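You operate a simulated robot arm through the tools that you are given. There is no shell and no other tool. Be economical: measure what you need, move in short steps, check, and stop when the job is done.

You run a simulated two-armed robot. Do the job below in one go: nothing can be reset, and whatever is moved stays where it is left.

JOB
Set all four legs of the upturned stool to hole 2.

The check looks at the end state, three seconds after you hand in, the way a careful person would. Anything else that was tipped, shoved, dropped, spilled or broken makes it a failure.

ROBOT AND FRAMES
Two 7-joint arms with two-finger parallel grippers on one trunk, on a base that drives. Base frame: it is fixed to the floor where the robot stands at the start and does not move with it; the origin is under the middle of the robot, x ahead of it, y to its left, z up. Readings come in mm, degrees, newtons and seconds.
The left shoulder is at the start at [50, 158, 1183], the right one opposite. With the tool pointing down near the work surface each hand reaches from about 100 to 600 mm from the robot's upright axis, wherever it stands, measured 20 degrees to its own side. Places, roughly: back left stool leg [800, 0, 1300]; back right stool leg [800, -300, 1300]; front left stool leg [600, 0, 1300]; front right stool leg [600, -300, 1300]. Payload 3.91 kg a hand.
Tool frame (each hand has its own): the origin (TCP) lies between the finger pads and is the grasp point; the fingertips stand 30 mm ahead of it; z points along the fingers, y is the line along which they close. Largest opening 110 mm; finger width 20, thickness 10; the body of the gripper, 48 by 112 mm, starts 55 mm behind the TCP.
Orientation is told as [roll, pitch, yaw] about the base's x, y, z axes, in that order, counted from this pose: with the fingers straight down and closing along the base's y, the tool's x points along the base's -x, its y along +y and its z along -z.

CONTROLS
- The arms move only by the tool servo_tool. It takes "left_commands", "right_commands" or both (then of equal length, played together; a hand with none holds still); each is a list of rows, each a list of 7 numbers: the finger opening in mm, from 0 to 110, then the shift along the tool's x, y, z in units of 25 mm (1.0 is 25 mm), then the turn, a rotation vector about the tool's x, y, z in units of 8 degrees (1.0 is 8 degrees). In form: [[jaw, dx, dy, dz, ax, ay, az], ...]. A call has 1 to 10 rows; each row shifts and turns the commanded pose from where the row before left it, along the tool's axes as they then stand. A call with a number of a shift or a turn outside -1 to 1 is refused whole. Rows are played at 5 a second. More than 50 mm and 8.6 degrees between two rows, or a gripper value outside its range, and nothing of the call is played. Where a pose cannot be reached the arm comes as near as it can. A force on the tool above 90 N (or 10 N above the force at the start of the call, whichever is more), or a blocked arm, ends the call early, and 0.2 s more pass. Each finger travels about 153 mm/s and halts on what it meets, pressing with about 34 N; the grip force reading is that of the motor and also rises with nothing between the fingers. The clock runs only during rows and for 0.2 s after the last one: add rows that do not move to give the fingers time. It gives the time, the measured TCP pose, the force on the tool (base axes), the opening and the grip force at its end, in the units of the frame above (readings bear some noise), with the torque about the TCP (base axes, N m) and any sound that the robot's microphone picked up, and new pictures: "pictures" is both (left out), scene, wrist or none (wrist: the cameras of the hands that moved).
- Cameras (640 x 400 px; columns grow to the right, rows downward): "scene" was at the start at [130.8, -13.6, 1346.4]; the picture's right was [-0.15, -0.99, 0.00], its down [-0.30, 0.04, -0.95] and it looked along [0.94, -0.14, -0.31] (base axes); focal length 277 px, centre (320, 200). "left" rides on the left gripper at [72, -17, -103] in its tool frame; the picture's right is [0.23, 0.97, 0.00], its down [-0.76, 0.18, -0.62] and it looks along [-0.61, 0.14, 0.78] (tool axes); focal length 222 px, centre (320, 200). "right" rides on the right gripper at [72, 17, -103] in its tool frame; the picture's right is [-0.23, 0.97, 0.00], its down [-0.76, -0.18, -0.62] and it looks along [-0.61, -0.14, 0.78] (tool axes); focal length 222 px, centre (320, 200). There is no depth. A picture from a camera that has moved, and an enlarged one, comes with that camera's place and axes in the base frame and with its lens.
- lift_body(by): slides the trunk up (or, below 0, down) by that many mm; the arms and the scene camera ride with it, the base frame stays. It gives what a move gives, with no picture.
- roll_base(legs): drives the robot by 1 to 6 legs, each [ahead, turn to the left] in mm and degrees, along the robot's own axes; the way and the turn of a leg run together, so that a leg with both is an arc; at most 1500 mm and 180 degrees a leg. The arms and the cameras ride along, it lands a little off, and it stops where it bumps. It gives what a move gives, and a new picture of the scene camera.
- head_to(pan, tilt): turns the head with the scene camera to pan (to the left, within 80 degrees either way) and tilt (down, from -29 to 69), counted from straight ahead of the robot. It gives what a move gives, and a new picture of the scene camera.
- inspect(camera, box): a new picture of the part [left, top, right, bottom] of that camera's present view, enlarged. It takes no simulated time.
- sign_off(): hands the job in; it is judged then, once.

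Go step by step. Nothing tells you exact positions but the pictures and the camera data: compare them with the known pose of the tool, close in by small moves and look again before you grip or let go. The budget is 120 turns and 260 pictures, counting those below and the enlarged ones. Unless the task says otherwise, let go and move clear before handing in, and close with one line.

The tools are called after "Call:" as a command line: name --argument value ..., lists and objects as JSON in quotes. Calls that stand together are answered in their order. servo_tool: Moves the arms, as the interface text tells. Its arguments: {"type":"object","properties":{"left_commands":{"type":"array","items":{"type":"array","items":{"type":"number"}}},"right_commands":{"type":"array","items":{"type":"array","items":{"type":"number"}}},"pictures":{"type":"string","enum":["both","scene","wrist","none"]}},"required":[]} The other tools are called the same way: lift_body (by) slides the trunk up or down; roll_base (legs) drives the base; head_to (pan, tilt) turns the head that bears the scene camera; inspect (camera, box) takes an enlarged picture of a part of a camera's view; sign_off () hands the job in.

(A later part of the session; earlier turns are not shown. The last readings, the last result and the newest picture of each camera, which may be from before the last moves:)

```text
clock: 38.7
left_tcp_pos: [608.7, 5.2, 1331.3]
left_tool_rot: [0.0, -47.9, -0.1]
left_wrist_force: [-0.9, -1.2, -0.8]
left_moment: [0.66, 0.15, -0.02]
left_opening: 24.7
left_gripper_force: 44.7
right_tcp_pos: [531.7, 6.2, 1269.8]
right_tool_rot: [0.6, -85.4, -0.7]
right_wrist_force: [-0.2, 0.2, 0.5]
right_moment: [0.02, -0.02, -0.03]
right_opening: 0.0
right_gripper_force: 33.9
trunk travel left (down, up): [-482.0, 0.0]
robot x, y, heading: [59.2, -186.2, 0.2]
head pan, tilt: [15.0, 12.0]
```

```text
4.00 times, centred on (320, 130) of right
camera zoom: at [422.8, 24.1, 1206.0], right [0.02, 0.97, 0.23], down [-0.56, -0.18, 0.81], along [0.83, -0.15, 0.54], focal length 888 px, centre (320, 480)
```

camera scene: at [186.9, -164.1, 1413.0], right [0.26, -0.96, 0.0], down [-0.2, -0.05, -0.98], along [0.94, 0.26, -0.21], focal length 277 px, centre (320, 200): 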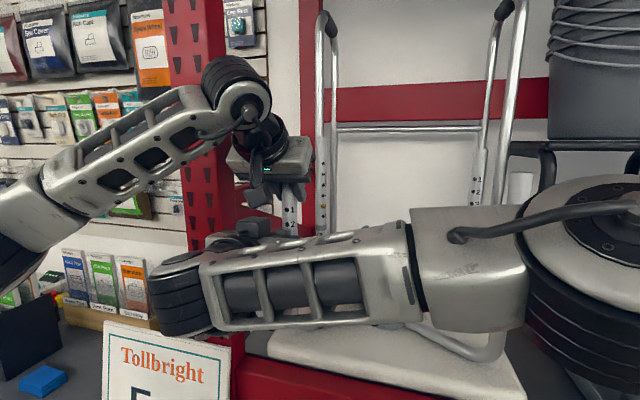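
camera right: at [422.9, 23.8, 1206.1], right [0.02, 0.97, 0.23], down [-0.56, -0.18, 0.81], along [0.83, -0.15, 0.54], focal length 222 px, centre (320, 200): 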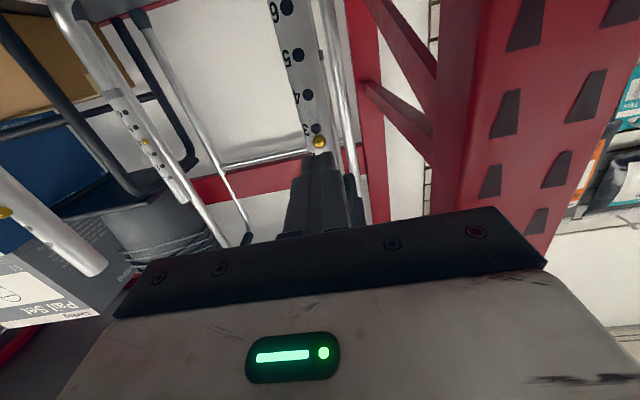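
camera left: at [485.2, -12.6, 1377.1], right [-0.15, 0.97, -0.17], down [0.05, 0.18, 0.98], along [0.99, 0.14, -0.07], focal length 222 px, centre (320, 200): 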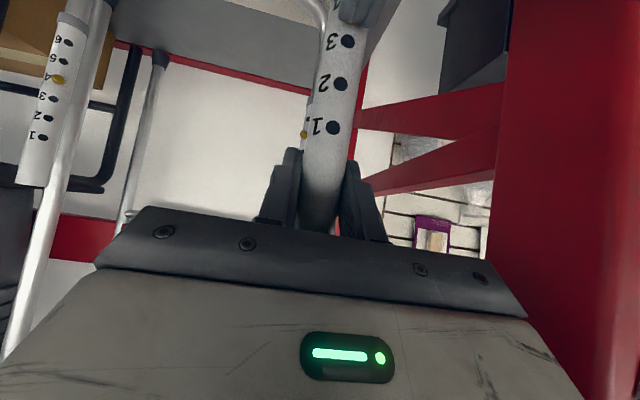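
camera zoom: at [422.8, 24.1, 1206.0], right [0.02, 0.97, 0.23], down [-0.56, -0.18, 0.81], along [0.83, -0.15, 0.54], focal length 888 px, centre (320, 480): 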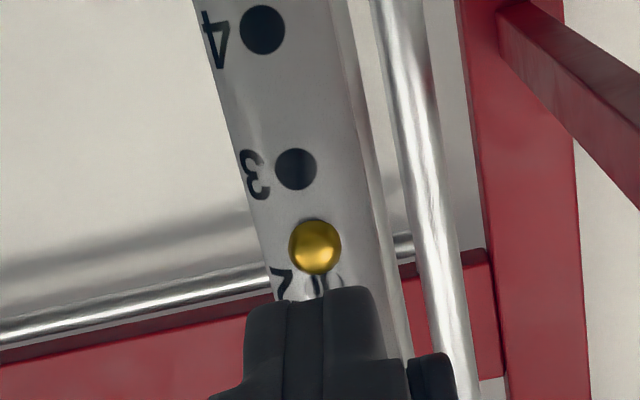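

Still free. I continue 10 mm in small steps and listen for a click.

Call:
servo_tool --left_commands '[[0, 0.075, 0, 0.067, 0, 0, 0], [0, 0.075, 0, 0.067, 0, 0, 0], [0, 0.06, 0, 0.054, 0, 0, 0], [0, 0.06, 0, 0.054, 0, 0, 0], [0, 0, 0, 0, 0, 0, 0], [0, 0, 0, 0, 0, 0, 0]]' --pictures "none"

Call:
inspect --camera "right" --box '[270, 80, 370, 180]'

```text
clock: 40.1
left_tcp_pos: [609.4, 4.0, 1322.4]
left_tool_rot: [0.0, -48.0, 0.0]
left_wrist_force: [-0.6, 0.1, -1.7]
left_moment: [0.59, 0.07, 0.06]
left_opening: 24.6
left_gripper_force: 44.9
right_tcp_pos: [531.1, 6.0, 1270.0]
right_tool_rot: [0.5, -85.5, -0.6]
right_wrist_force: [0.1, -1.1, -1.3]
right_moment: [0.0, 0.01, -0.01]
right_opening: 0.0
right_gripper_force: 34.3
trunk travel left (down, up): [-482.0, 0.0]
robot x, y, heading: [61.7, -187.5, 0.3]
head pan, tilt: [15.0, 12.0]
```

```text
4.00 times, centred on (320, 130) of right
camera zoom: at [422.6, 24.1, 1206.0], right [0.02, 0.97, 0.23], down [-0.56, -0.18, 0.81], along [0.83, -0.15, 0.54], focal length 888 px, centre (320, 480)
```

zoom: 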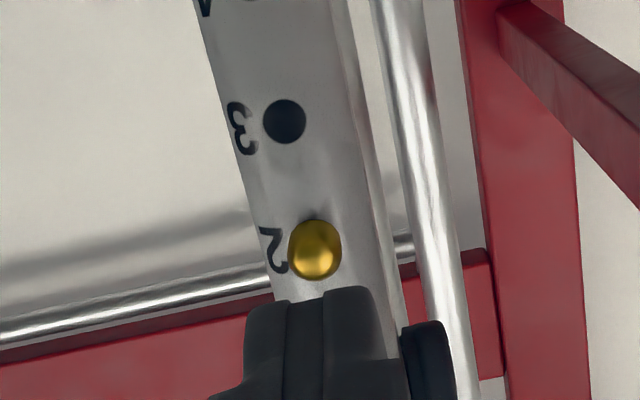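

Call:
servo_tool --left_commands '[[0, 0.03, 0, 0.027, 0, 0, 0], [0, 0, 0, 0, 0, 0, 0], [0, 0.03, 0, 0.027, 0, 0, 0], [0, 0, 0, 0, 0, 0, 0], [0, 0, 0, 0, 0, 0, 0]]' --pictures "none"

Call:
inspect --camera "right" --box '[290, 100, 350, 160]'

```text
clock: 41.3
left_tcp_pos: [609.8, 4.2, 1322.3]
left_tool_rot: [-0.1, -48.2, 0.0]
left_wrist_force: [1.8, 1.6, 7.5]
left_moment: [0.6, 0.68, 0.06]
left_opening: 24.5
left_gripper_force: 45.4
right_tcp_pos: [532.3, 5.3, 1269.5]
right_tool_rot: [0.6, -85.5, -0.9]
right_wrist_force: [-0.5, -0.1, -0.1]
right_moment: [0.0, 0.02, 0.03]
right_opening: 0.0
right_gripper_force: 34.1
trunk travel left (down, up): [-482.0, 0.0]
robot x, y, heading: [59.9, -189.5, 0.2]
head pan, tilt: [15.0, 12.0]
```

```text
6.67 times, centred on (320, 130) of right
camera zoom: at [422.5, 23.9, 1206.2], right [0.02, 0.97, 0.23], down [-0.56, -0.18, 0.81], along [0.83, -0.15, 0.54], focal length 1481 px, centre (320, 667)
```

zoom: 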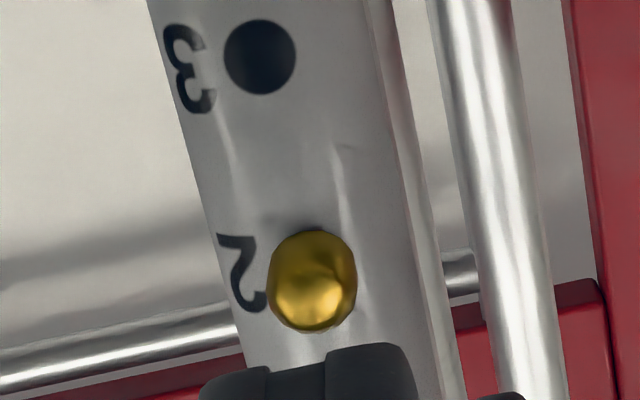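

It now resists downward. I test upward a little to confirm it is latched.

Call:
servo_tool --left_commands '[[0, -0.09, 0, -0.08, 0, 0, 0], [0, 0, 0, 0, 0, 0, 0], [0, 0, 0, 0, 0, 0, 0]]' --pictures "none"

```text
clock: 42.1
left_tcp_pos: [610.1, 3.1, 1322.2]
left_tool_rot: [0.0, -47.9, 0.0]
left_wrist_force: [-0.4, -0.3, -3.1]
left_moment: [0.48, -0.7, 0.05]
left_opening: 24.3
left_gripper_force: 45.1
right_tcp_pos: [532.9, 6.5, 1270.1]
right_tool_rot: [0.6, -85.5, -0.6]
right_wrist_force: [-0.7, -0.3, -0.2]
right_moment: [0.0, 0.0, 0.0]
right_opening: 0.0
right_gripper_force: 33.6
trunk travel left (down, up): [-482.0, 0.0]
robot x, y, heading: [60.3, -189.5, 0.4]
head pan, tilt: [15.0, 12.0]
```

FL is latched at hole 2. Next BL (hole 5, 75 mm): left hand releases, rises and goes over the FL leg; right hand moves to the gap and yaws left 32°.

Call:
servo_tool --left_commands '[[60, 0, 0, 0, 0, 0, 0], [60, 0, 0, 0, 0, 0, 0], [60, 0, 0, -0.8, 0, 0, 0], [60, 0, 0, -0.8, 0, 0, 0], [60, 0, 0, -0.8, 0, 0, 0], [60, -0.89, 0, -0.8, 0, 0, 0], [60, -0.89, 0, -0.8, 0, 0, 0], [60, -0.8, 0, -0.7, 0, 0, 0], [60, 0, 0, 0, 0, 0, 0], [60, 0, 0, 0, 0, 0, 0]]' --right_commands '[[0, 0, -0.9, 0, 0, 0, 0], [0, 0, -0.9, 0, 0, 0, 0], [0, 0, -0.9, 0, 0, 0, 0], [0, 0, -0.9, 0, 0, 0, 0], [0, 0, -0.9, 0, 0, 0, 0], [0, 0, -0.9, 0, 0, 0, 0], [0, 0, -0.9, 0, -1, 0, 0], [0, 0, 0, 0, -1, 0, 0], [0, 0, 0, 0, -1, 0, 0], [0, 0, 0, 0, -1, 0, 0]]'

```text
clock: 44.3
left_tcp_pos: [567.3, 3.9, 1450.4]
left_tool_rot: [0.1, -48.0, 0.0]
left_wrist_force: [0.6, 0.9, 0.6]
left_moment: [0.02, 0.05, 0.0]
left_opening: 60.0
left_gripper_force: 0.0
right_tcp_pos: [532.0, -155.7, 1272.4]
right_tool_rot: [32.8, -83.5, -1.6]
right_wrist_force: [-0.3, 0.5, 0.0]
right_moment: [-0.02, 0.04, 0.06]
right_opening: 0.1
right_gripper_force: 33.9
right hand out of reach, approached as far as the arm can: row 10
trunk travel left (down, up): [-482.0, 0.0]
robot x, y, heading: [62.1, -187.6, 0.4]
head pan, tilt: [15.0, 12.0]
camera scene: at [188.1, -165.3, 1412.9], right [0.26, -0.97, 0.0], down [-0.2, -0.05, -0.98], along [0.94, 0.26, -0.21], focal length 277 px, centre (320, 200)
camera right: at [426.9, -194.1, 1211.7], right [-0.47, 0.83, 0.29], down [-0.35, -0.48, 0.81], along [0.81, 0.28, 0.52], focal length 222 px, centre (320, 200)
camera left: at [442.7, -13.7, 1465.6], right [-0.15, 0.97, -0.17], down [0.05, 0.18, 0.98], along [0.99, 0.14, -0.07], focal length 222 px, centre (320, 200)
```

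scene: 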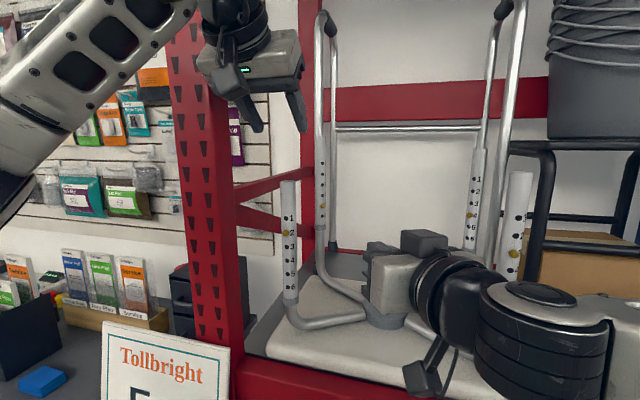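
right: 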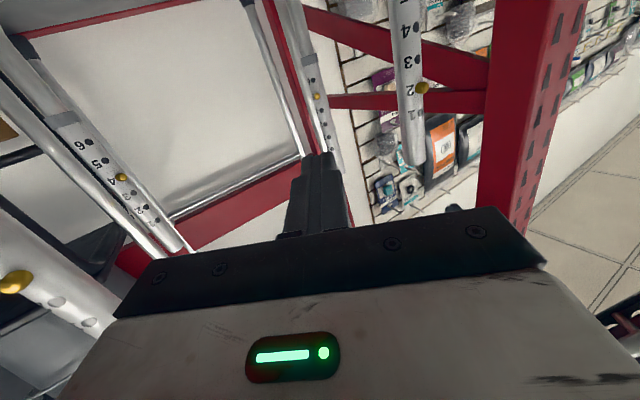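
left: 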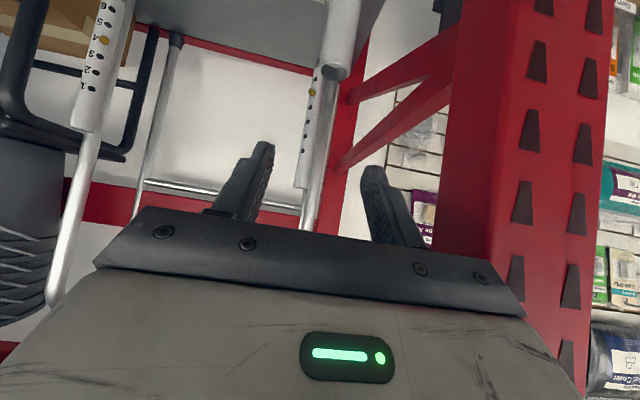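

FL shows 2. A walker frame tube stands right behind BL, so there I'll only push the sleeve top down rather than grip it. Moving the left hand forward above FL to look.

Call:
servo_tool --left_commands '[[14, -0.845, -0.04, 0.79, 0, 0, 0], [14, -0.845, -0.04, 0.79, 0, 0, 0], [14, -0.845, -0.04, 0.79, 0, 0, 0], [14, -0.845, -0.04, 0.79, 0, 0, 0], [14, -0.845, -0.04, 0.79, 0, 0, 0], [14, -0.845, -0.04, 0.79, 0, 0, 0], [14, 0, 0, 0, 0, 0, 0]]' --pictures "both"

Call:
inspect --camera "left" --box '[220, 0, 420, 240]'

```text
clock: 45.9
left_tcp_pos: [723.4, -1.3, 1458.3]
left_tool_rot: [0.1, -48.3, -0.1]
left_wrist_force: [-0.7, 0.5, -0.5]
left_moment: [-0.01, 0.01, 0.01]
left_opening: 13.9
left_gripper_force: 0.0
left hand out of reach, approached as far as the arm can: row 6
right_tcp_pos: [530.5, -155.3, 1270.7]
right_tool_rot: [32.3, -83.4, -1.2]
right_wrist_force: [-0.4, -0.1, -0.1]
right_moment: [0.01, 0.01, -0.02]
right_opening: 0.0
right_gripper_force: 34.0
trunk travel left (down, up): [-482.0, 0.0]
robot x, y, heading: [57.9, -190.9, 0.2]
head pan, tilt: [15.0, 12.0]
camera scene: at [186.9, -164.3, 1413.0], right [0.26, -0.96, 0.0], down [-0.2, -0.05, -0.98], along [0.94, 0.26, -0.21], focal length 277 px, centre (320, 200)
camera left: at [597.8, -18.5, 1474.3], right [-0.15, 0.97, -0.17], down [0.04, 0.18, 0.98], along [0.99, 0.14, -0.07], focal length 222 px, centre (320, 200)
```

scene: 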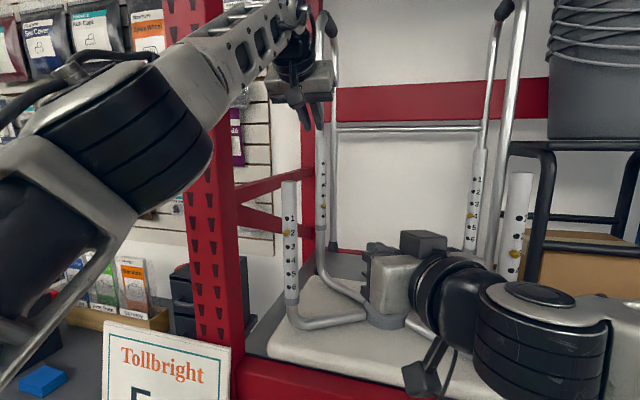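
left: 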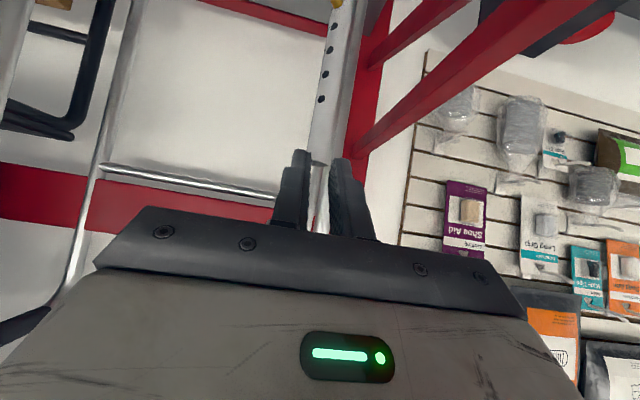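

```text
1.67 times, centred on (320, 120) of left
camera zoom: at [597.8, -18.5, 1474.3], right [-0.15, 0.97, -0.17], down [0.04, 0.18, 0.98], along [0.99, 0.14, -0.07], focal length 370 px, centre (320, 333)
```

zoom: 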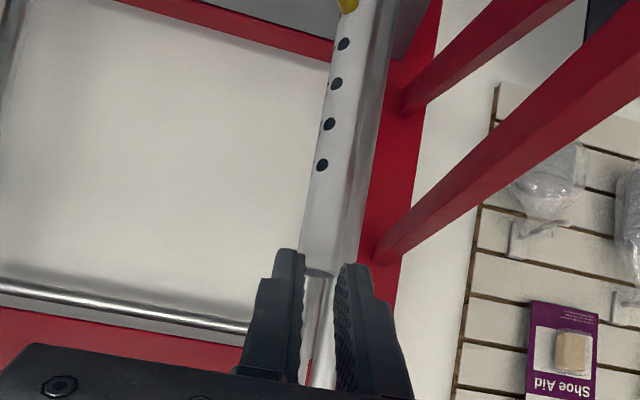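

The left hand is out of reach at x≈723. I look down-left to see how wide the base is relative to the sign.

Call:
head_to --pan 60 --tilt 69

```text
clock: 47.2
left_tcp_pos: [722.7, -1.9, 1458.3]
left_tool_rot: [0.0, -48.1, 0.0]
left_wrist_force: [0.4, -0.4, 0.3]
left_moment: [-0.01, 0.03, 0.0]
left_opening: 13.9
left_gripper_force: 0.1
right_tcp_pos: [531.5, -153.6, 1272.2]
right_tool_rot: [32.2, -83.4, -1.1]
right_wrist_force: [0.3, 0.8, -0.9]
right_moment: [-0.01, -0.01, 0.01]
right_opening: 0.0
right_gripper_force: 33.8
trunk travel left (down, up): [-482.0, 0.0]
robot x, y, heading: [60.4, -190.0, 0.3]
head pan, tilt: [60.0, 68.8]
camera scene: at [124.8, -139.9, 1332.5], right [0.87, -0.5, 0.0], down [-0.46, -0.81, -0.36], along [0.18, 0.31, -0.93], focal length 277 px, centre (320, 200)
```

scene: 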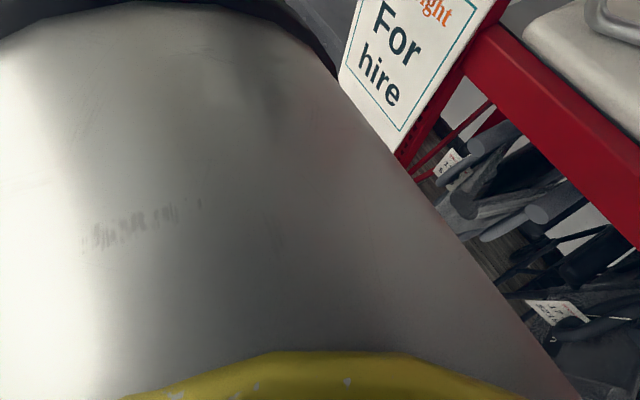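

I keep the base where it is and instead flatten the left hand's tilt to 72° to gain reach, then go above the BL sleeve top (≈[808, 4, 1424]).

Call:
servo_tool --left_commands '[[14, 0, 0, 0, 0, -1, 0], [14, 0, 0, 0, 0, -1, 0], [14, 0, 0, 0, 0, -1, 0], [14, -0.16, 0.06, 0.8, 0, 0, 0], [14, -0.16, 0.06, 0.8, 0, 0, 0], [14, -0.16, 0.06, 0.8, 0, 0, 0], [14, 0, 0, 0, 0, 0, 0]]' --pictures "wrist"

Call:
head_to --pan 15 --tilt 5

Call:
inspect --camera "left" --box '[240, 60, 400, 240]'

```text
clock: 48.8
left_tcp_pos: [782.3, 3.3, 1452.2]
left_tool_rot: [-0.1, -72.0, 0.0]
left_wrist_force: [0.3, -0.3, 0.2]
left_moment: [-0.01, 0.01, 0.0]
left_opening: 13.9
left_gripper_force: 0.1
right_tcp_pos: [531.3, -153.5, 1271.2]
right_tool_rot: [32.1, -83.3, -0.9]
right_wrist_force: [0.0, -0.1, -0.8]
right_moment: [0.02, -0.01, 0.01]
right_opening: 0.3
right_gripper_force: 33.5
trunk travel left (down, up): [-482.0, 0.0]
robot x, y, heading: [55.2, -189.1, 0.5]
head pan, tilt: [60.0, 68.8]
camera left: at [663.6, -13.2, 1414.8], right [-0.07, 0.97, -0.22], down [-0.36, 0.18, 0.92], along [0.93, 0.14, 0.34], focal length 222 px, centre (320, 200)
```

left: 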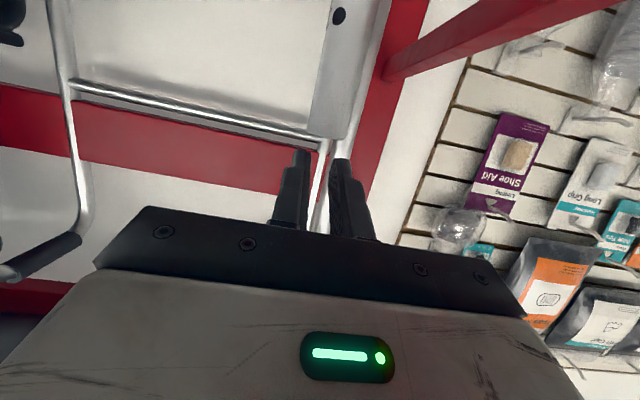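

```text
clock: 50.1
left_tcp_pos: [783.7, 3.2, 1451.7]
left_tool_rot: [-0.1, -71.9, 0.1]
left_wrist_force: [-0.5, 0.3, -0.5]
left_moment: [-0.04, 0.02, -0.01]
left_opening: 14.2
left_gripper_force: 0.1
right_tcp_pos: [531.4, -154.6, 1272.1]
right_tool_rot: [32.2, -83.4, -0.9]
right_wrist_force: [0.4, 0.2, -0.1]
right_moment: [-0.03, 0.01, 0.02]
right_opening: 0.1
right_gripper_force: 34.2
trunk travel left (down, up): [-482.0, 0.0]
robot x, y, heading: [60.7, -187.3, 0.2]
head pan, tilt: [15.0, 5.0]
camera scene: at [185.6, -164.2, 1424.3], right [0.26, -0.96, 0.0], down [-0.08, -0.02, -1.0], along [0.96, 0.26, -0.09], focal length 277 px, centre (320, 200)
```

scene: 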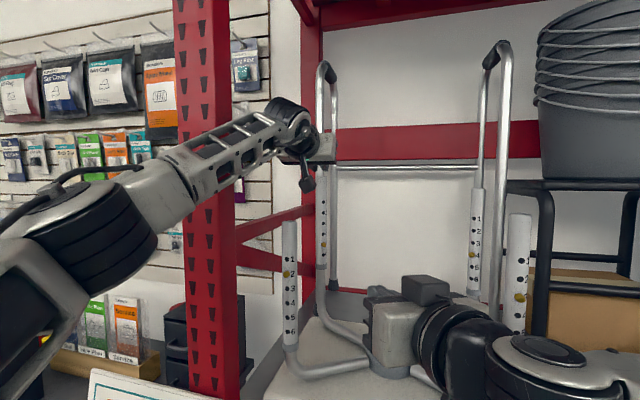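

```text
2.22 times, centred on (320, 150) of left
camera zoom: at [663.7, -13.5, 1414.9], right [-0.07, 0.97, -0.22], down [-0.36, 0.18, 0.92], along [0.93, 0.14, 0.34], focal length 494 px, centre (320, 311)
```

zoom: 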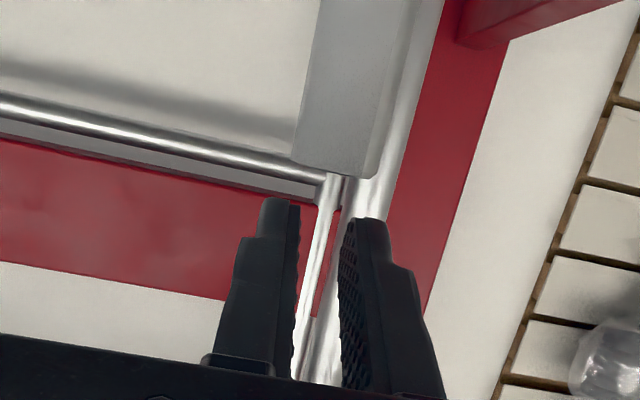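

Left is poised above BL's top. Now the right hand goes through the gap toward the BL button (≈[795, -11, 1264]).

Call:
servo_tool --right_commands '[[0, -0.105, -0.072, 0.97, 0, 0, 0], [0, -0.105, -0.072, 0.97, 0, 0, 0], [0, -0.105, -0.072, 0.97, 0, 0, 0], [0, -0.105, -0.072, 0.97, 0, 0, 0], [0, -0.105, -0.072, 0.97, 0, 0, 0], [0, -0.105, -0.072, 0.97, 0, 0, 0], [0, -0.105, -0.072, 0.97, 0, 0, 0], [0, 0, 0, 0, 0, 0, 0]]' --pictures "both"

```text
clock: 51.9
left_tcp_pos: [784.3, 3.8, 1452.0]
left_tool_rot: [-0.1, -72.1, 0.1]
left_wrist_force: [-0.8, -0.5, 0.3]
left_moment: [0.0, -0.02, 0.02]
left_opening: 13.9
left_gripper_force: 0.0
right_tcp_pos: [673.8, -111.1, 1280.8]
right_tool_rot: [32.4, -85.5, -0.6]
right_wrist_force: [1.8, 0.0, -0.3]
right_moment: [-0.02, 0.02, 0.02]
right_opening: 0.0
right_gripper_force: 34.4
right hand out of reach, approached as far as the arm can: row 1, 2
trunk travel left (down, up): [-482.0, 0.0]
robot x, y, heading: [59.3, -185.8, -0.1]
head pan, tilt: [15.0, 5.0]
camera scene: at [185.5, -164.6, 1424.4], right [0.26, -0.96, 0.0], down [-0.08, -0.02, -1.0], along [0.96, 0.26, -0.09], focal length 277 px, centre (320, 200)
camera right: at [571.7, -150.6, 1217.5], right [-0.49, 0.83, 0.27], down [-0.38, -0.48, 0.79], along [0.78, 0.29, 0.55], focal length 222 px, centre (320, 200)
```

scene: 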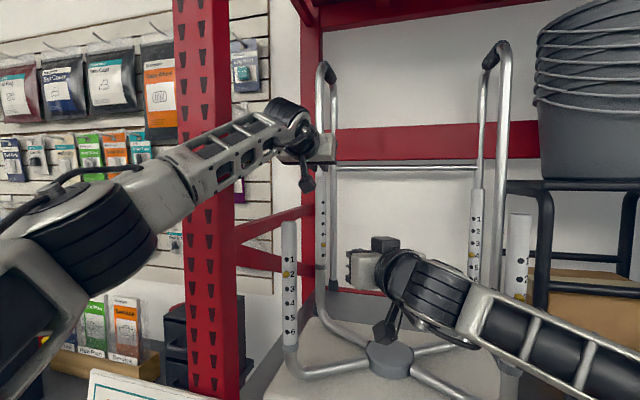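
right: 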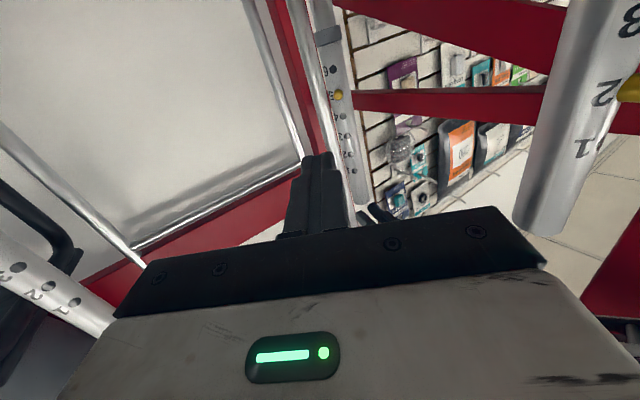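

Call:
servo_tool --right_commands '[[0, 0.035, 0.3, 0.86, 0, 0, 0], [0, 0.035, 0.3, 0.86, 0, 0, 0], [0, 0.035, 0.28, 0.86, 0, 0, 0], [0, 0, 0, 0, 0, 0, 0]]' --pictures "both"

```text
clock: 52.9
left_tcp_pos: [783.5, 2.2, 1450.4]
left_tool_rot: [-0.2, -72.1, 0.0]
left_wrist_force: [0.0, -0.5, -0.1]
left_moment: [-0.01, 0.02, 0.03]
left_opening: 13.9
left_gripper_force: 0.1
right_tcp_pos: [716.0, -60.2, 1274.7]
right_tool_rot: [32.5, -85.6, -0.9]
right_wrist_force: [-0.6, -1.1, 0.1]
right_moment: [-0.03, -0.03, 0.01]
right_opening: 0.0
right_gripper_force: 34.2
trunk travel left (down, up): [-482.0, 0.0]
robot x, y, heading: [62.6, -189.2, 0.4]
head pan, tilt: [15.0, 5.0]
camera scene: at [185.5, -164.7, 1424.4], right [0.26, -0.96, 0.0], down [-0.08, -0.02, -1.0], along [0.96, 0.26, -0.09], focal length 277 px, centre (320, 200)
camera right: at [613.9, -98.3, 1210.9], right [-0.49, 0.83, 0.27], down [-0.38, -0.48, 0.79], along [0.79, 0.29, 0.55], focal length 222 px, centre (320, 200)
```

scene: 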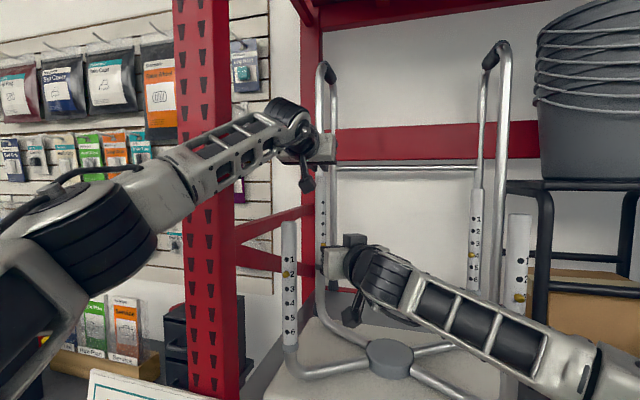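
right: 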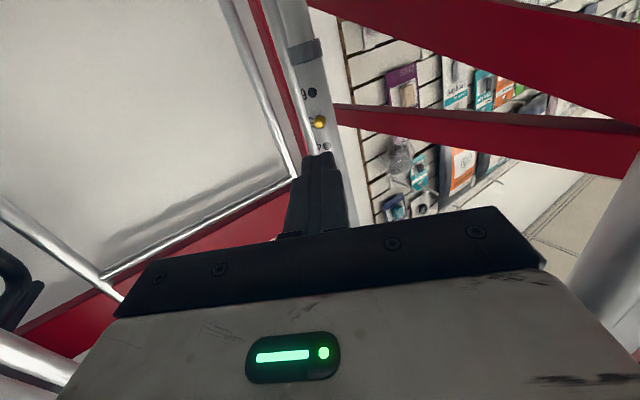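

Clearances are fine. Advance 50 mm more and check alignment.

Call:
servo_tool --right_commands '[[0, 0.07, 0.03, 0.9, 0, 0, 0], [0, 0.07, 0.03, 0.9, 0, 0, 0], [0, 0, 0, 0, 0, 0, 0], [0, 0, 0, 0, 0, 0, 0]]' --pictures "scene"

Call:
inspect --camera "right" --box '[250, 60, 410, 220]'

```text
clock: 53.9
left_tcp_pos: [783.6, 3.6, 1452.2]
left_tool_rot: [-0.1, -72.0, 0.1]
left_wrist_force: [-0.3, 0.4, 0.0]
left_moment: [0.03, 0.03, -0.02]
left_opening: 14.1
left_gripper_force: 0.0
right_tcp_pos: [753.1, -34.7, 1269.3]
right_tool_rot: [32.1, -85.5, -0.4]
right_wrist_force: [0.3, -0.1, 0.3]
right_moment: [-0.01, 0.01, 0.01]
right_opening: 0.0
right_gripper_force: 33.8
trunk travel left (down, up): [-482.0, 0.0]
robot x, y, heading: [57.9, -189.4, 0.0]
head pan, tilt: [15.0, 5.0]
camera scene: at [185.6, -164.1, 1424.4], right [0.26, -0.96, 0.0], down [-0.08, -0.02, -1.0], along [0.96, 0.26, -0.09], focal length 277 px, centre (320, 200)
```

scene: 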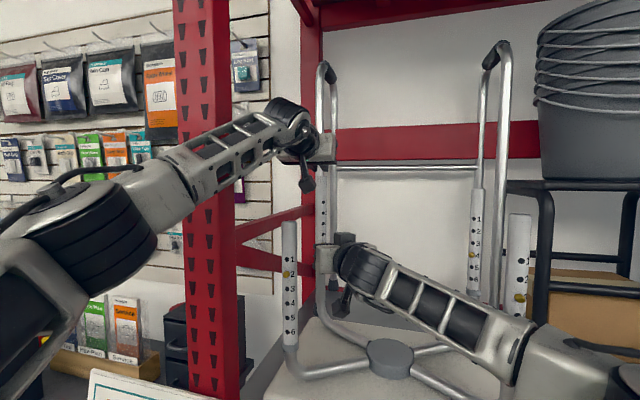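

```text
2.50 times, centred on (330, 140) of right
camera zoom: at [650.9, -73.3, 1204.5], right [-0.49, 0.83, 0.27], down [-0.38, -0.48, 0.79], along [0.78, 0.29, 0.55], focal length 555 px, centre (295, 350)
```

zoom: 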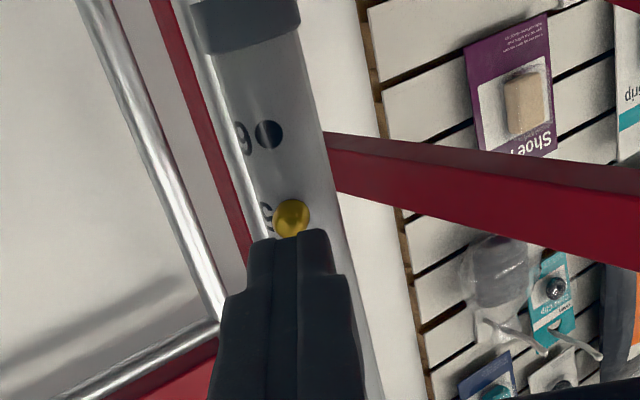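

Aligned. Pressing in small steps.

Call:
servo_tool --right_commands '[[0, 0.04, 0, 0.2, 0, 0, 0], [0, 0, 0, 0.16, 0, 0, 0], [0, 0, 0, 0.16, 0, 0, 0], [0, 0, 0, 0.16, 0, 0, 0], [0, 0, 0, 0, 0, 0, 0]]' --pictures "none"

Call:
inspect --camera "right" --box '[250, 60, 410, 220]'

```text
clock: 55.1
left_tcp_pos: [783.3, 2.5, 1452.1]
left_tool_rot: [-0.1, -72.0, 0.0]
left_wrist_force: [0.6, 0.1, -0.1]
left_moment: [0.03, -0.03, -0.03]
left_opening: 14.0
left_gripper_force: 0.0
right_tcp_pos: [767.3, -24.1, 1266.2]
right_tool_rot: [32.4, -85.5, -0.7]
right_wrist_force: [0.5, -0.6, -0.5]
right_moment: [0.02, 0.02, 0.0]
right_opening: 0.2
right_gripper_force: 33.7
trunk travel left (down, up): [-482.0, 0.0]
robot x, y, heading: [60.6, -189.7, 0.1]
head pan, tilt: [15.0, 5.0]
```

```text
2.50 times, centred on (330, 140) of right
camera zoom: at [665.1, -64.2, 1203.0], right [-0.49, 0.83, 0.27], down [-0.38, -0.48, 0.79], along [0.79, 0.29, 0.55], focal length 555 px, centre (295, 350)
```

zoom: 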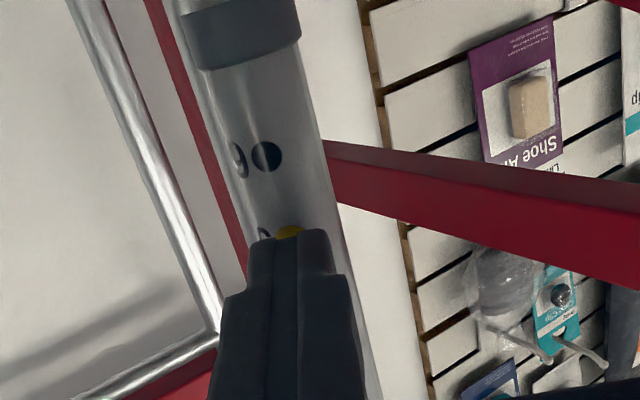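

No contact yet. I also bring the left fingertips down onto the sleeve top, and press further.

Call:
servo_tool --left_commands '[[14, 0.19, 0, 0.062, 0, 0, 0], [14, 0.15, 0, 0.05, 0, 0, 0], [14, 0, 0, 0, 0, 0, 0], [14, 0, 0, 0, 0, 0, 0]]' --right_commands '[[0, 0, 0, 0, 0, 0, 0], [0, 0, 0, 0.16, 0, 0, 0], [0, 0, 0, 0.12, 0, 0, 0], [0, 0, 0, 0, 0, 0, 0]]' --pictures "none"

Call:
inspect --camera "left" --box '[240, 60, 400, 240]'

```text
clock: 56.1
left_tcp_pos: [782.7, 3.5, 1443.5]
left_tool_rot: [0.0, -72.0, -0.1]
left_wrist_force: [-0.2, -0.2, 0.2]
left_moment: [0.03, 0.03, 0.03]
left_opening: 14.1
left_gripper_force: 0.1
right_tcp_pos: [773.4, -21.8, 1265.9]
right_tool_rot: [32.7, -85.4, -1.1]
right_wrist_force: [-7.3, -4.2, -2.4]
right_moment: [0.01, 0.04, 0.07]
right_opening: 0.0
right_gripper_force: 33.5
trunk travel left (down, up): [-482.0, 0.0]
robot x, y, heading: [59.9, -188.3, 0.1]
head pan, tilt: [15.0, 5.0]
heard: click
```

```text
2.22 times, centred on (320, 150) of left
camera zoom: at [662.3, -14.0, 1406.8], right [-0.07, 0.97, -0.22], down [-0.36, 0.18, 0.92], along [0.93, 0.14, 0.34], focal length 494 px, centre (320, 311)
```

zoom: 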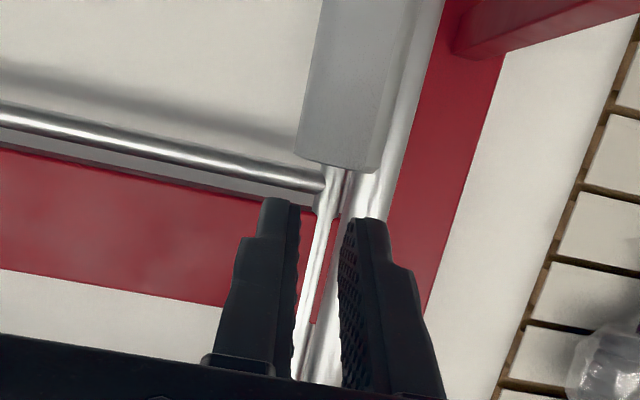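

Call:
inspect --camera "right" --box '[250, 40, 410, 220]'

Call:
inspect --camera "scene" --box '[270, 130, 370, 310]'

```text
2.22 times, centred on (330, 130) of right
camera zoom: at [669.9, -60.6, 1202.7], right [-0.49, 0.83, 0.27], down [-0.38, -0.48, 0.79], along [0.78, 0.29, 0.55], focal length 494 px, centre (298, 356)
```

zoom: 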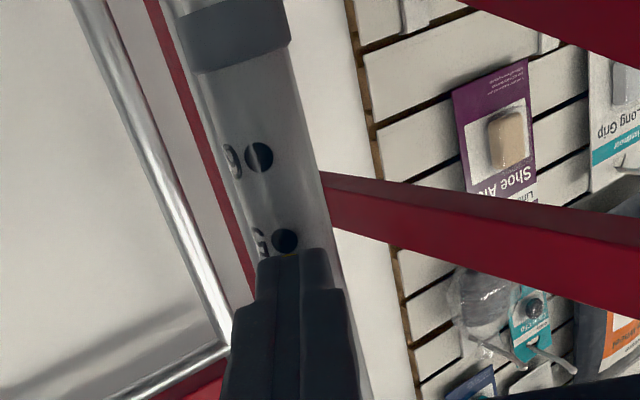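

```text
2.22 times, centred on (320, 220) of scene
camera zoom: at [184.4, -164.9, 1424.5], right [0.26, -0.96, 0.0], down [-0.08, -0.02, -1.0], along [0.96, 0.26, -0.09], focal length 615 px, centre (320, 156)
```

zoom: 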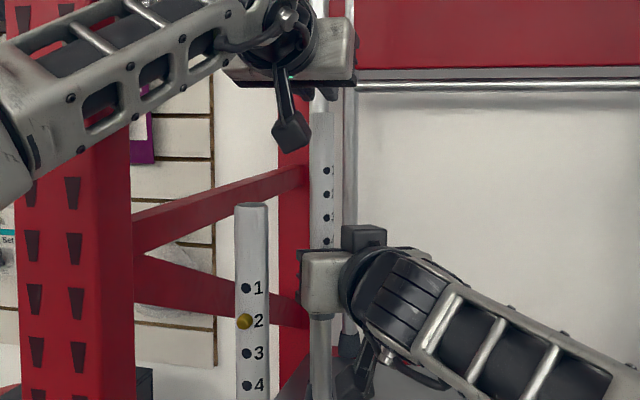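

The click freed the button and the sleeve has sunk about 10 mm by its own weight. I hold for 0.4 s more to see the sink rate.

Call:
servo_tool --right_commands '[[0, 0, 0, 0, 0, 0, 0]]' --pictures "none"

Call:
inspect --camera "scene" --box '[270, 130, 370, 310]'

```text
clock: 56.5
left_tcp_pos: [781.7, 3.5, 1443.0]
left_tool_rot: [0.0, -72.1, 0.0]
left_wrist_force: [0.2, -0.5, 0.2]
left_moment: [0.02, 0.02, -0.01]
left_opening: 14.1
left_gripper_force: 0.0
right_tcp_pos: [773.2, -20.4, 1266.8]
right_tool_rot: [32.7, -85.5, -1.0]
right_wrist_force: [-8.2, -4.0, -2.2]
right_moment: [-0.05, 0.09, 0.05]
right_opening: 0.0
right_gripper_force: 34.3
trunk travel left (down, up): [-482.0, 0.0]
robot x, y, heading: [56.7, -186.9, -0.1]
head pan, tilt: [15.0, 5.0]
```

```text
2.22 times, centred on (320, 220) of scene
camera zoom: at [184.4, -164.9, 1424.5], right [0.26, -0.96, 0.0], down [-0.08, -0.02, -1.0], along [0.96, 0.26, -0.09], focal length 615 px, centre (320, 156)
```

zoom: 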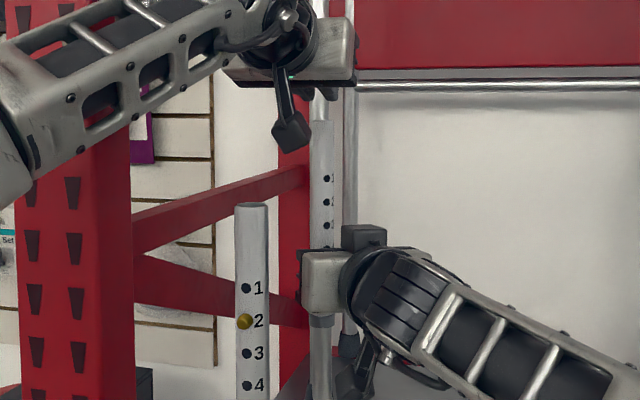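

It sinks about 20 mm/s while pressed. I hold 1.2 s more and look.

Call:
servo_tool --right_commands '[[0, 0, 0, 0, 0, 0, 0], [0, 0, 0, 0, 0, 0, 0], [0, 0, 0, 0, 0, 0, 0], [0, 0, 0, 0, 0, 0, 0], [0, 0, 0, 0, 0, 0, 0]]' --pictures "none"

Call:
inspect --camera "scene" --box '[270, 130, 370, 310]'

```text
clock: 57.7
left_tcp_pos: [781.8, 1.7, 1442.9]
left_tool_rot: [0.0, -72.1, -0.2]
left_wrist_force: [0.6, -0.5, 0.2]
left_moment: [-0.02, -0.01, 0.0]
left_opening: 14.1
left_gripper_force: 0.1
right_tcp_pos: [774.1, -21.2, 1267.2]
right_tool_rot: [33.0, -85.5, -1.2]
right_wrist_force: [-8.0, -3.3, -2.7]
right_moment: [-0.07, 0.03, 0.06]
right_opening: 0.3
right_gripper_force: 34.0
trunk travel left (down, up): [-482.0, 0.0]
robot x, y, heading: [56.8, -184.7, 0.1]
head pan, tilt: [15.0, 5.0]
```

```text
2.22 times, centred on (320, 220) of scene
camera zoom: at [184.4, -164.8, 1424.5], right [0.26, -0.96, 0.0], down [-0.08, -0.02, -1.0], along [0.96, 0.26, -0.09], focal length 615 px, centre (320, 156)
```

zoom: 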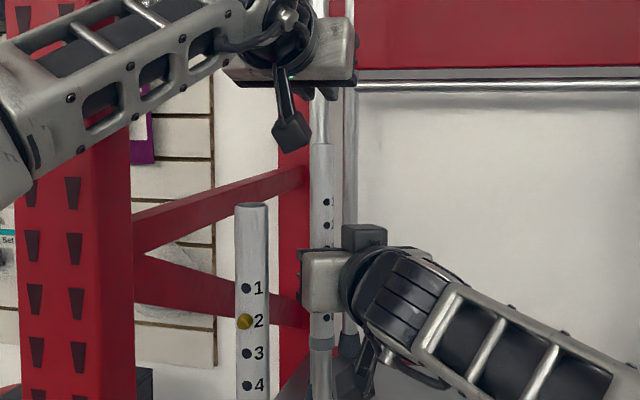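

Sunk about 40 mm. Hold 0.8 s more (past hole 3), then pull the finger away so the button catches at hole 2.

Call:
servo_tool --right_commands '[[0, 0, 0, 0, 0, 0, 0], [0, 0, 0, 0, 0, 0, 0], [0, 0, 0, 0, 0, 0, 0], [0, 0, 0, 0, 0, 0, 0], [0, 0, 0, -0.9, 0, 0, 0], [0, 0, 0, -0.5, 0, 0, 0], [0, 0, 0, 0, 0, 0, 0], [0, 0, 0, 0, 0, 0, 0], [0, 0, 0, 0, 0, 0, 0]]' --pictures "none"

Call:
inspect --camera "right" --box '[250, 40, 410, 220]'

Call:
inspect --camera "scene" --box '[270, 130, 370, 310]'

```text
clock: 59.7
left_tcp_pos: [783.3, 2.2, 1443.0]
left_tool_rot: [0.0, -72.0, 0.0]
left_wrist_force: [0.0, -0.3, -0.3]
left_moment: [0.02, -0.01, 0.03]
left_opening: 13.6
left_gripper_force: 0.1
right_tcp_pos: [743.5, -39.2, 1268.5]
right_tool_rot: [32.4, -85.3, -0.8]
right_wrist_force: [-0.2, -0.3, 0.3]
right_moment: [0.01, 0.0, 0.0]
right_opening: 0.1
right_gripper_force: 34.3
trunk travel left (down, up): [-482.0, 0.0]
robot x, y, heading: [58.3, -190.4, 0.1]
head pan, tilt: [15.0, 5.0]
```

```text
2.22 times, centred on (330, 130) of right
camera zoom: at [641.3, -78.7, 1204.5], right [-0.49, 0.83, 0.27], down [-0.38, -0.48, 0.79], along [0.79, 0.29, 0.55], focal length 494 px, centre (298, 356)
```

zoom: 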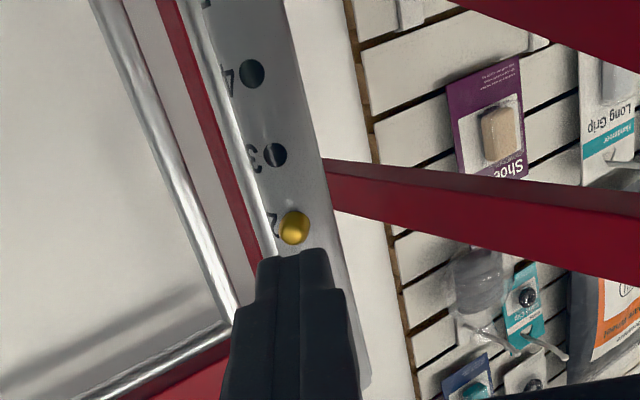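

```text
2.22 times, centred on (320, 220) of scene
camera zoom: at [185.6, -164.3, 1424.4], right [0.26, -0.96, 0.0], down [-0.08, -0.02, -1.0], along [0.96, 0.26, -0.09], focal length 615 px, centre (320, 156)
```

zoom: 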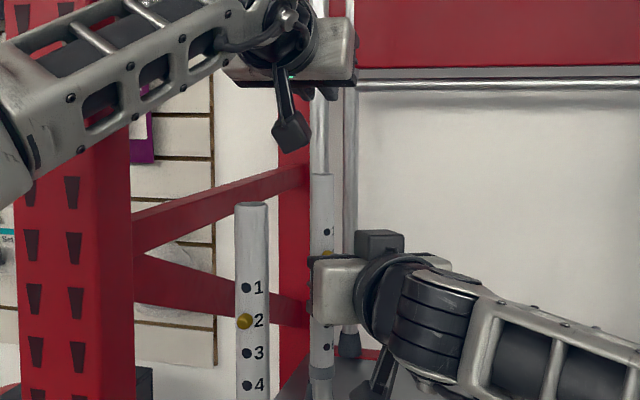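

BL's button shows at 2. Gravity does the sliding, so pressing alone suffices. Both hands withdraw now.

Call:
servo_tool --left_commands '[[14, 0.24, 0, -0.93, 0, 0, 0], [14, 0.24, 0, -0.93, 0, 0, 0], [14, 0.24, 0, -0.93, 0, 0, 0], [14, 0.24, 0, -0.93, 0, 0, 0], [14, 0.24, 0, -0.93, 0, 0, 0], [14, 0.24, 0, -0.93, 0, 0, 0], [0, 0.24, 0, -0.93, 0, 0, 0], [0, 0.24, 0, -0.93, 0, 0, 0], [0, 0.24, 0, -0.93, 0, 0, 0], [0, 0.24, 0, -0.93, 0, 0, 0]]' --right_commands '[[0, 0, 0, -0.95, 0, 0, 0], [0, 0, 0, -0.95, 0, 0, 0], [0, 0, 0, -0.95, 0, 0, 0], [0, 0, 0, -0.95, 0, 0, 0], [0, 0, 0, -0.95, 0, 0, 0], [0, 0, 0, -0.95, 0, 0, 0], [0, 0, 0, -0.95, 0, 0, 0], [0, 0, 0, -0.95, 0, 0, 0], [0, 0, 0, 0, 0, 0, 0], [0, 0, 0, 0, 0, 0, 0]]' --pictures "scene"

Call:
inspect --camera "scene" --box '[270, 160, 370, 340]'

```text
clock: 61.9
left_tcp_pos: [543.6, 4.1, 1457.3]
left_tool_rot: [-0.3, -72.2, 0.1]
left_wrist_force: [-0.5, 0.0, -0.6]
left_moment: [-0.02, 0.04, 0.02]
left_opening: 0.0
left_gripper_force: 33.7
right_tcp_pos: [602.0, -150.1, 1281.9]
right_tool_rot: [32.4, -85.5, -0.7]
right_wrist_force: [0.1, -0.2, 0.3]
right_moment: [0.0, 0.0, 0.0]
right_opening: 0.2
right_gripper_force: 34.2
right hand out of reach, approached as far as the arm can: row 3, 4, 5
trunk travel left (down, up): [-482.0, 0.0]
robot x, y, heading: [58.9, -193.2, 0.0]
head pan, tilt: [15.0, 5.0]
camera scene: at [185.1, -164.3, 1424.4], right [0.26, -0.96, 0.0], down [-0.08, -0.02, -1.0], along [0.96, 0.26, -0.09], focal length 277 px, centre (320, 200)
```

scene: 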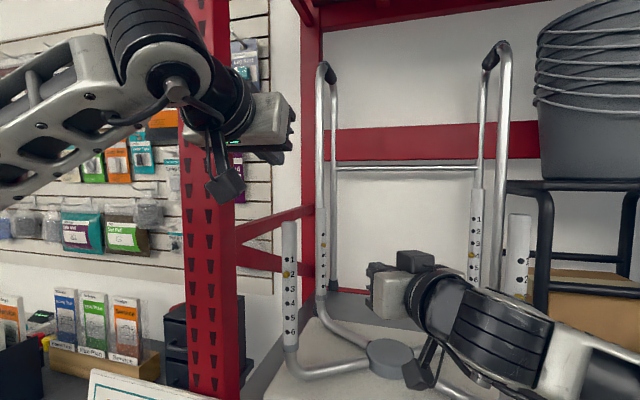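

```text
2.22 times, centred on (320, 250) of scene
camera zoom: at [185.1, -164.3, 1424.4], right [0.26, -0.96, 0.0], down [-0.08, -0.02, -1.0], along [0.96, 0.26, -0.09], focal length 615 px, centre (320, 89)
```

zoom: 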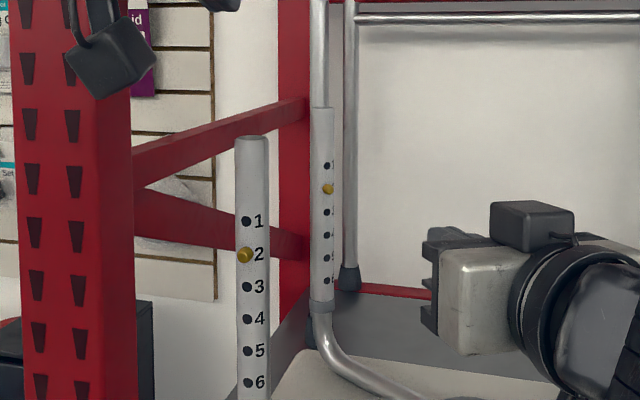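

FL and BL both read 2. Next FR with the right hand: straighten and move in front of it.

Call:
servo_tool --right_commands '[[0, 0, 0, -0.7, 1, 0, 0], [0, 0, 0, -0.7, 1, 0, 0], [0, 0, 0, -0.7, 1, 0, 0], [0, 0, 0, -0.7, 1, 0, 0], [0, 0.1, -0.95, 0, 0, 0, 0], [0, 0.1, -0.95, 0, 0, 0, 0], [0, 0.1, -0.95, 0, 0, 0, 0], [0, 0.1, -0.95, 0, 0, 0, 0], [0, 0.1, -0.95, 0, 0, 0, 0], [0, 0.1, -0.95, 0, 0, 0, 0]]' --pictures "wrist"

Call:
head_to --pan -15 --tilt 15

```text
clock: 64.1
left_tcp_pos: [543.4, 3.0, 1458.1]
left_tool_rot: [0.0, -72.1, -0.2]
left_wrist_force: [-0.8, -0.7, -0.6]
left_moment: [-0.01, -0.01, 0.02]
left_opening: 0.0
left_gripper_force: 34.8
right_tcp_pos: [534.5, -315.8, 1271.2]
right_tool_rot: [0.5, -85.5, -0.7]
right_wrist_force: [1.3, -0.1, -0.2]
right_moment: [0.04, 0.01, 0.01]
right_opening: 0.0
right_gripper_force: 33.6
trunk travel left (down, up): [-482.0, 0.0]
robot x, y, heading: [61.3, -187.6, 0.1]
head pan, tilt: [15.0, 5.0]
camera right: at [425.5, -296.9, 1207.6], right [0.02, 0.97, 0.23], down [-0.56, -0.18, 0.81], along [0.83, -0.15, 0.54], focal length 222 px, centre (320, 200)
```

right: 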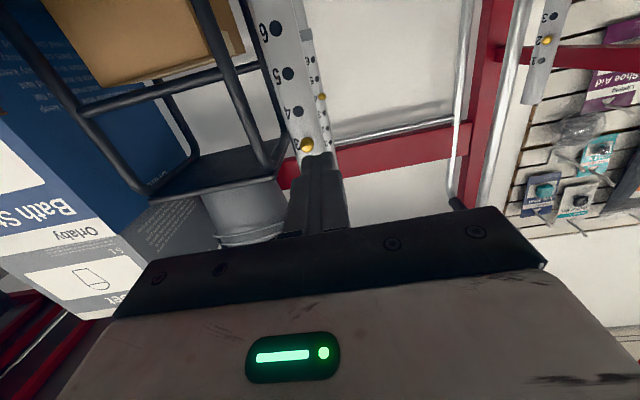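

```text
clock: 65.1
left_tcp_pos: [543.5, 5.6, 1457.9]
left_tool_rot: [-0.1, -72.0, 0.1]
left_wrist_force: [0.1, 0.1, -0.6]
left_moment: [0.04, -0.04, -0.02]
left_opening: 0.2
left_gripper_force: 33.8
right_tcp_pos: [535.5, -313.7, 1270.9]
right_tool_rot: [0.4, -85.4, -0.7]
right_wrist_force: [-0.1, -1.0, 0.2]
right_moment: [-0.02, 0.0, 0.01]
right_opening: 0.0
right_gripper_force: 34.2
trunk travel left (down, up): [-482.0, 0.0]
robot x, y, heading: [55.5, -188.5, 0.0]
head pan, tilt: [-15.0, 15.0]
camera scene: at [187.3, -212.1, 1408.2], right [-0.25, -0.97, 0.0], down [-0.25, 0.07, -0.97], along [0.93, -0.25, -0.26], focal length 277 px, centre (320, 200)
```

scene: 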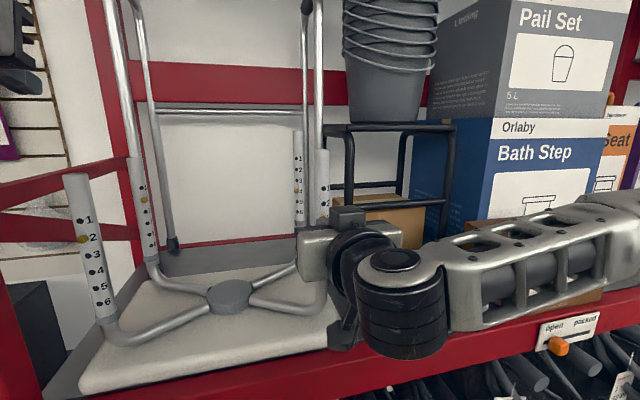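

Call:
servo_tool --right_commands '[[0, 0.1, -0.5, 0, 0, 0, 0], [0, 0, 0, 0.85, 0, 0, 0], [0, 0, 0, 0, 0, 0, 0], [0, 0, 0, 0, 0, 0, 0]]' --pictures "none"

Call:
inspect --camera "right" --box '[250, 60, 410, 220]'

```text
clock: 66.1
left_tcp_pos: [545.5, 4.2, 1456.9]
left_tool_rot: [-0.1, -72.0, 0.0]
left_wrist_force: [0.4, 0.1, 0.7]
left_moment: [-0.02, 0.0, -0.04]
left_opening: 0.0
left_gripper_force: 34.2
right_tcp_pos: [555.9, -327.9, 1266.2]
right_tool_rot: [0.2, -85.5, -0.5]
right_wrist_force: [0.1, 0.7, 0.1]
right_moment: [-0.02, 0.02, -0.01]
right_opening: 0.1
right_gripper_force: 34.8
trunk travel left (down, up): [-482.0, 0.0]
robot x, y, heading: [57.9, -188.2, 0.3]
head pan, tilt: [-15.0, 15.0]
```

```text
2.50 times, centred on (330, 140) of right
camera zoom: at [446.6, -309.5, 1203.7], right [0.02, 0.97, 0.23], down [-0.56, -0.18, 0.81], along [0.83, -0.15, 0.54], focal length 555 px, centre (295, 350)
```

zoom: 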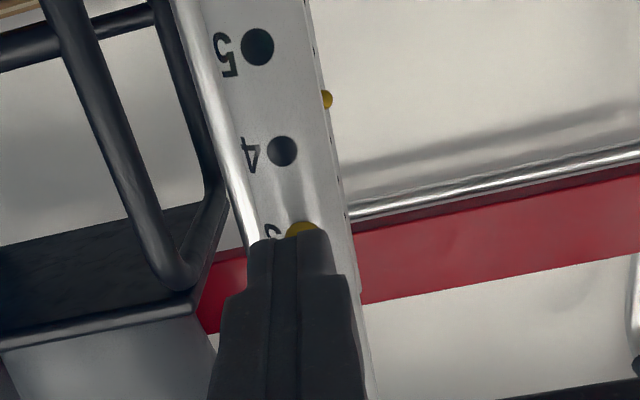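

Shift 4 mm in y, press, hold about half a second, and withdraw so the button catches at hole 2.

Call:
servo_tool --right_commands '[[0, 0, 0.16, 0, 0, 0, 0], [0, 0, 0, 0.16, 0, 0, 0], [0, 0, 0, 0.16, 0, 0, 0], [0, 0, 0, 0.16, 0, 0, 0], [0, 0, 0, 0, 0, 0, 0], [0, 0, 0, 0, 0, 0, 0]]' --pictures "none"

Call:
inspect --camera "right" --box '[250, 60, 410, 220]'

```text
clock: 67.5
left_tcp_pos: [541.7, 3.2, 1458.3]
left_tool_rot: [-0.1, -72.1, 0.1]
left_wrist_force: [-0.4, -0.6, -0.1]
left_moment: [0.01, 0.0, 0.01]
left_opening: 0.0
left_gripper_force: 33.5
right_tcp_pos: [566.4, -324.5, 1267.1]
right_tool_rot: [0.2, -85.4, -0.4]
right_wrist_force: [-10.5, -1.0, -1.6]
right_moment: [-0.09, 0.02, -0.06]
right_opening: 0.0
right_gripper_force: 34.1
trunk travel left (down, up): [-482.0, 0.0]
robot x, y, heading: [60.7, -184.9, -0.1]
head pan, tilt: [-15.0, 15.0]
heard: click
```

```text
2.50 times, centred on (330, 140) of right
camera zoom: at [456.7, -305.3, 1203.3], right [0.02, 0.97, 0.23], down [-0.56, -0.18, 0.81], along [0.83, -0.14, 0.54], focal length 555 px, centre (295, 350)
```

zoom: 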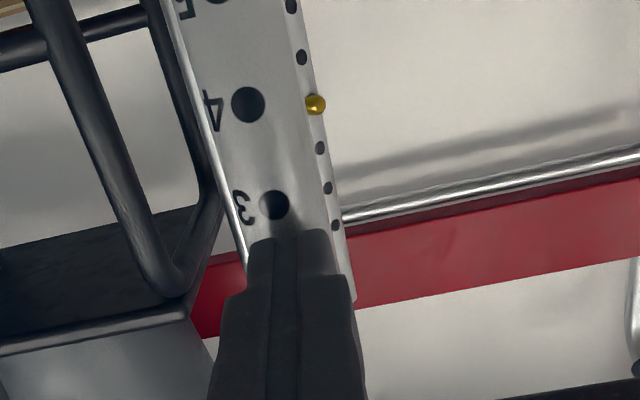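

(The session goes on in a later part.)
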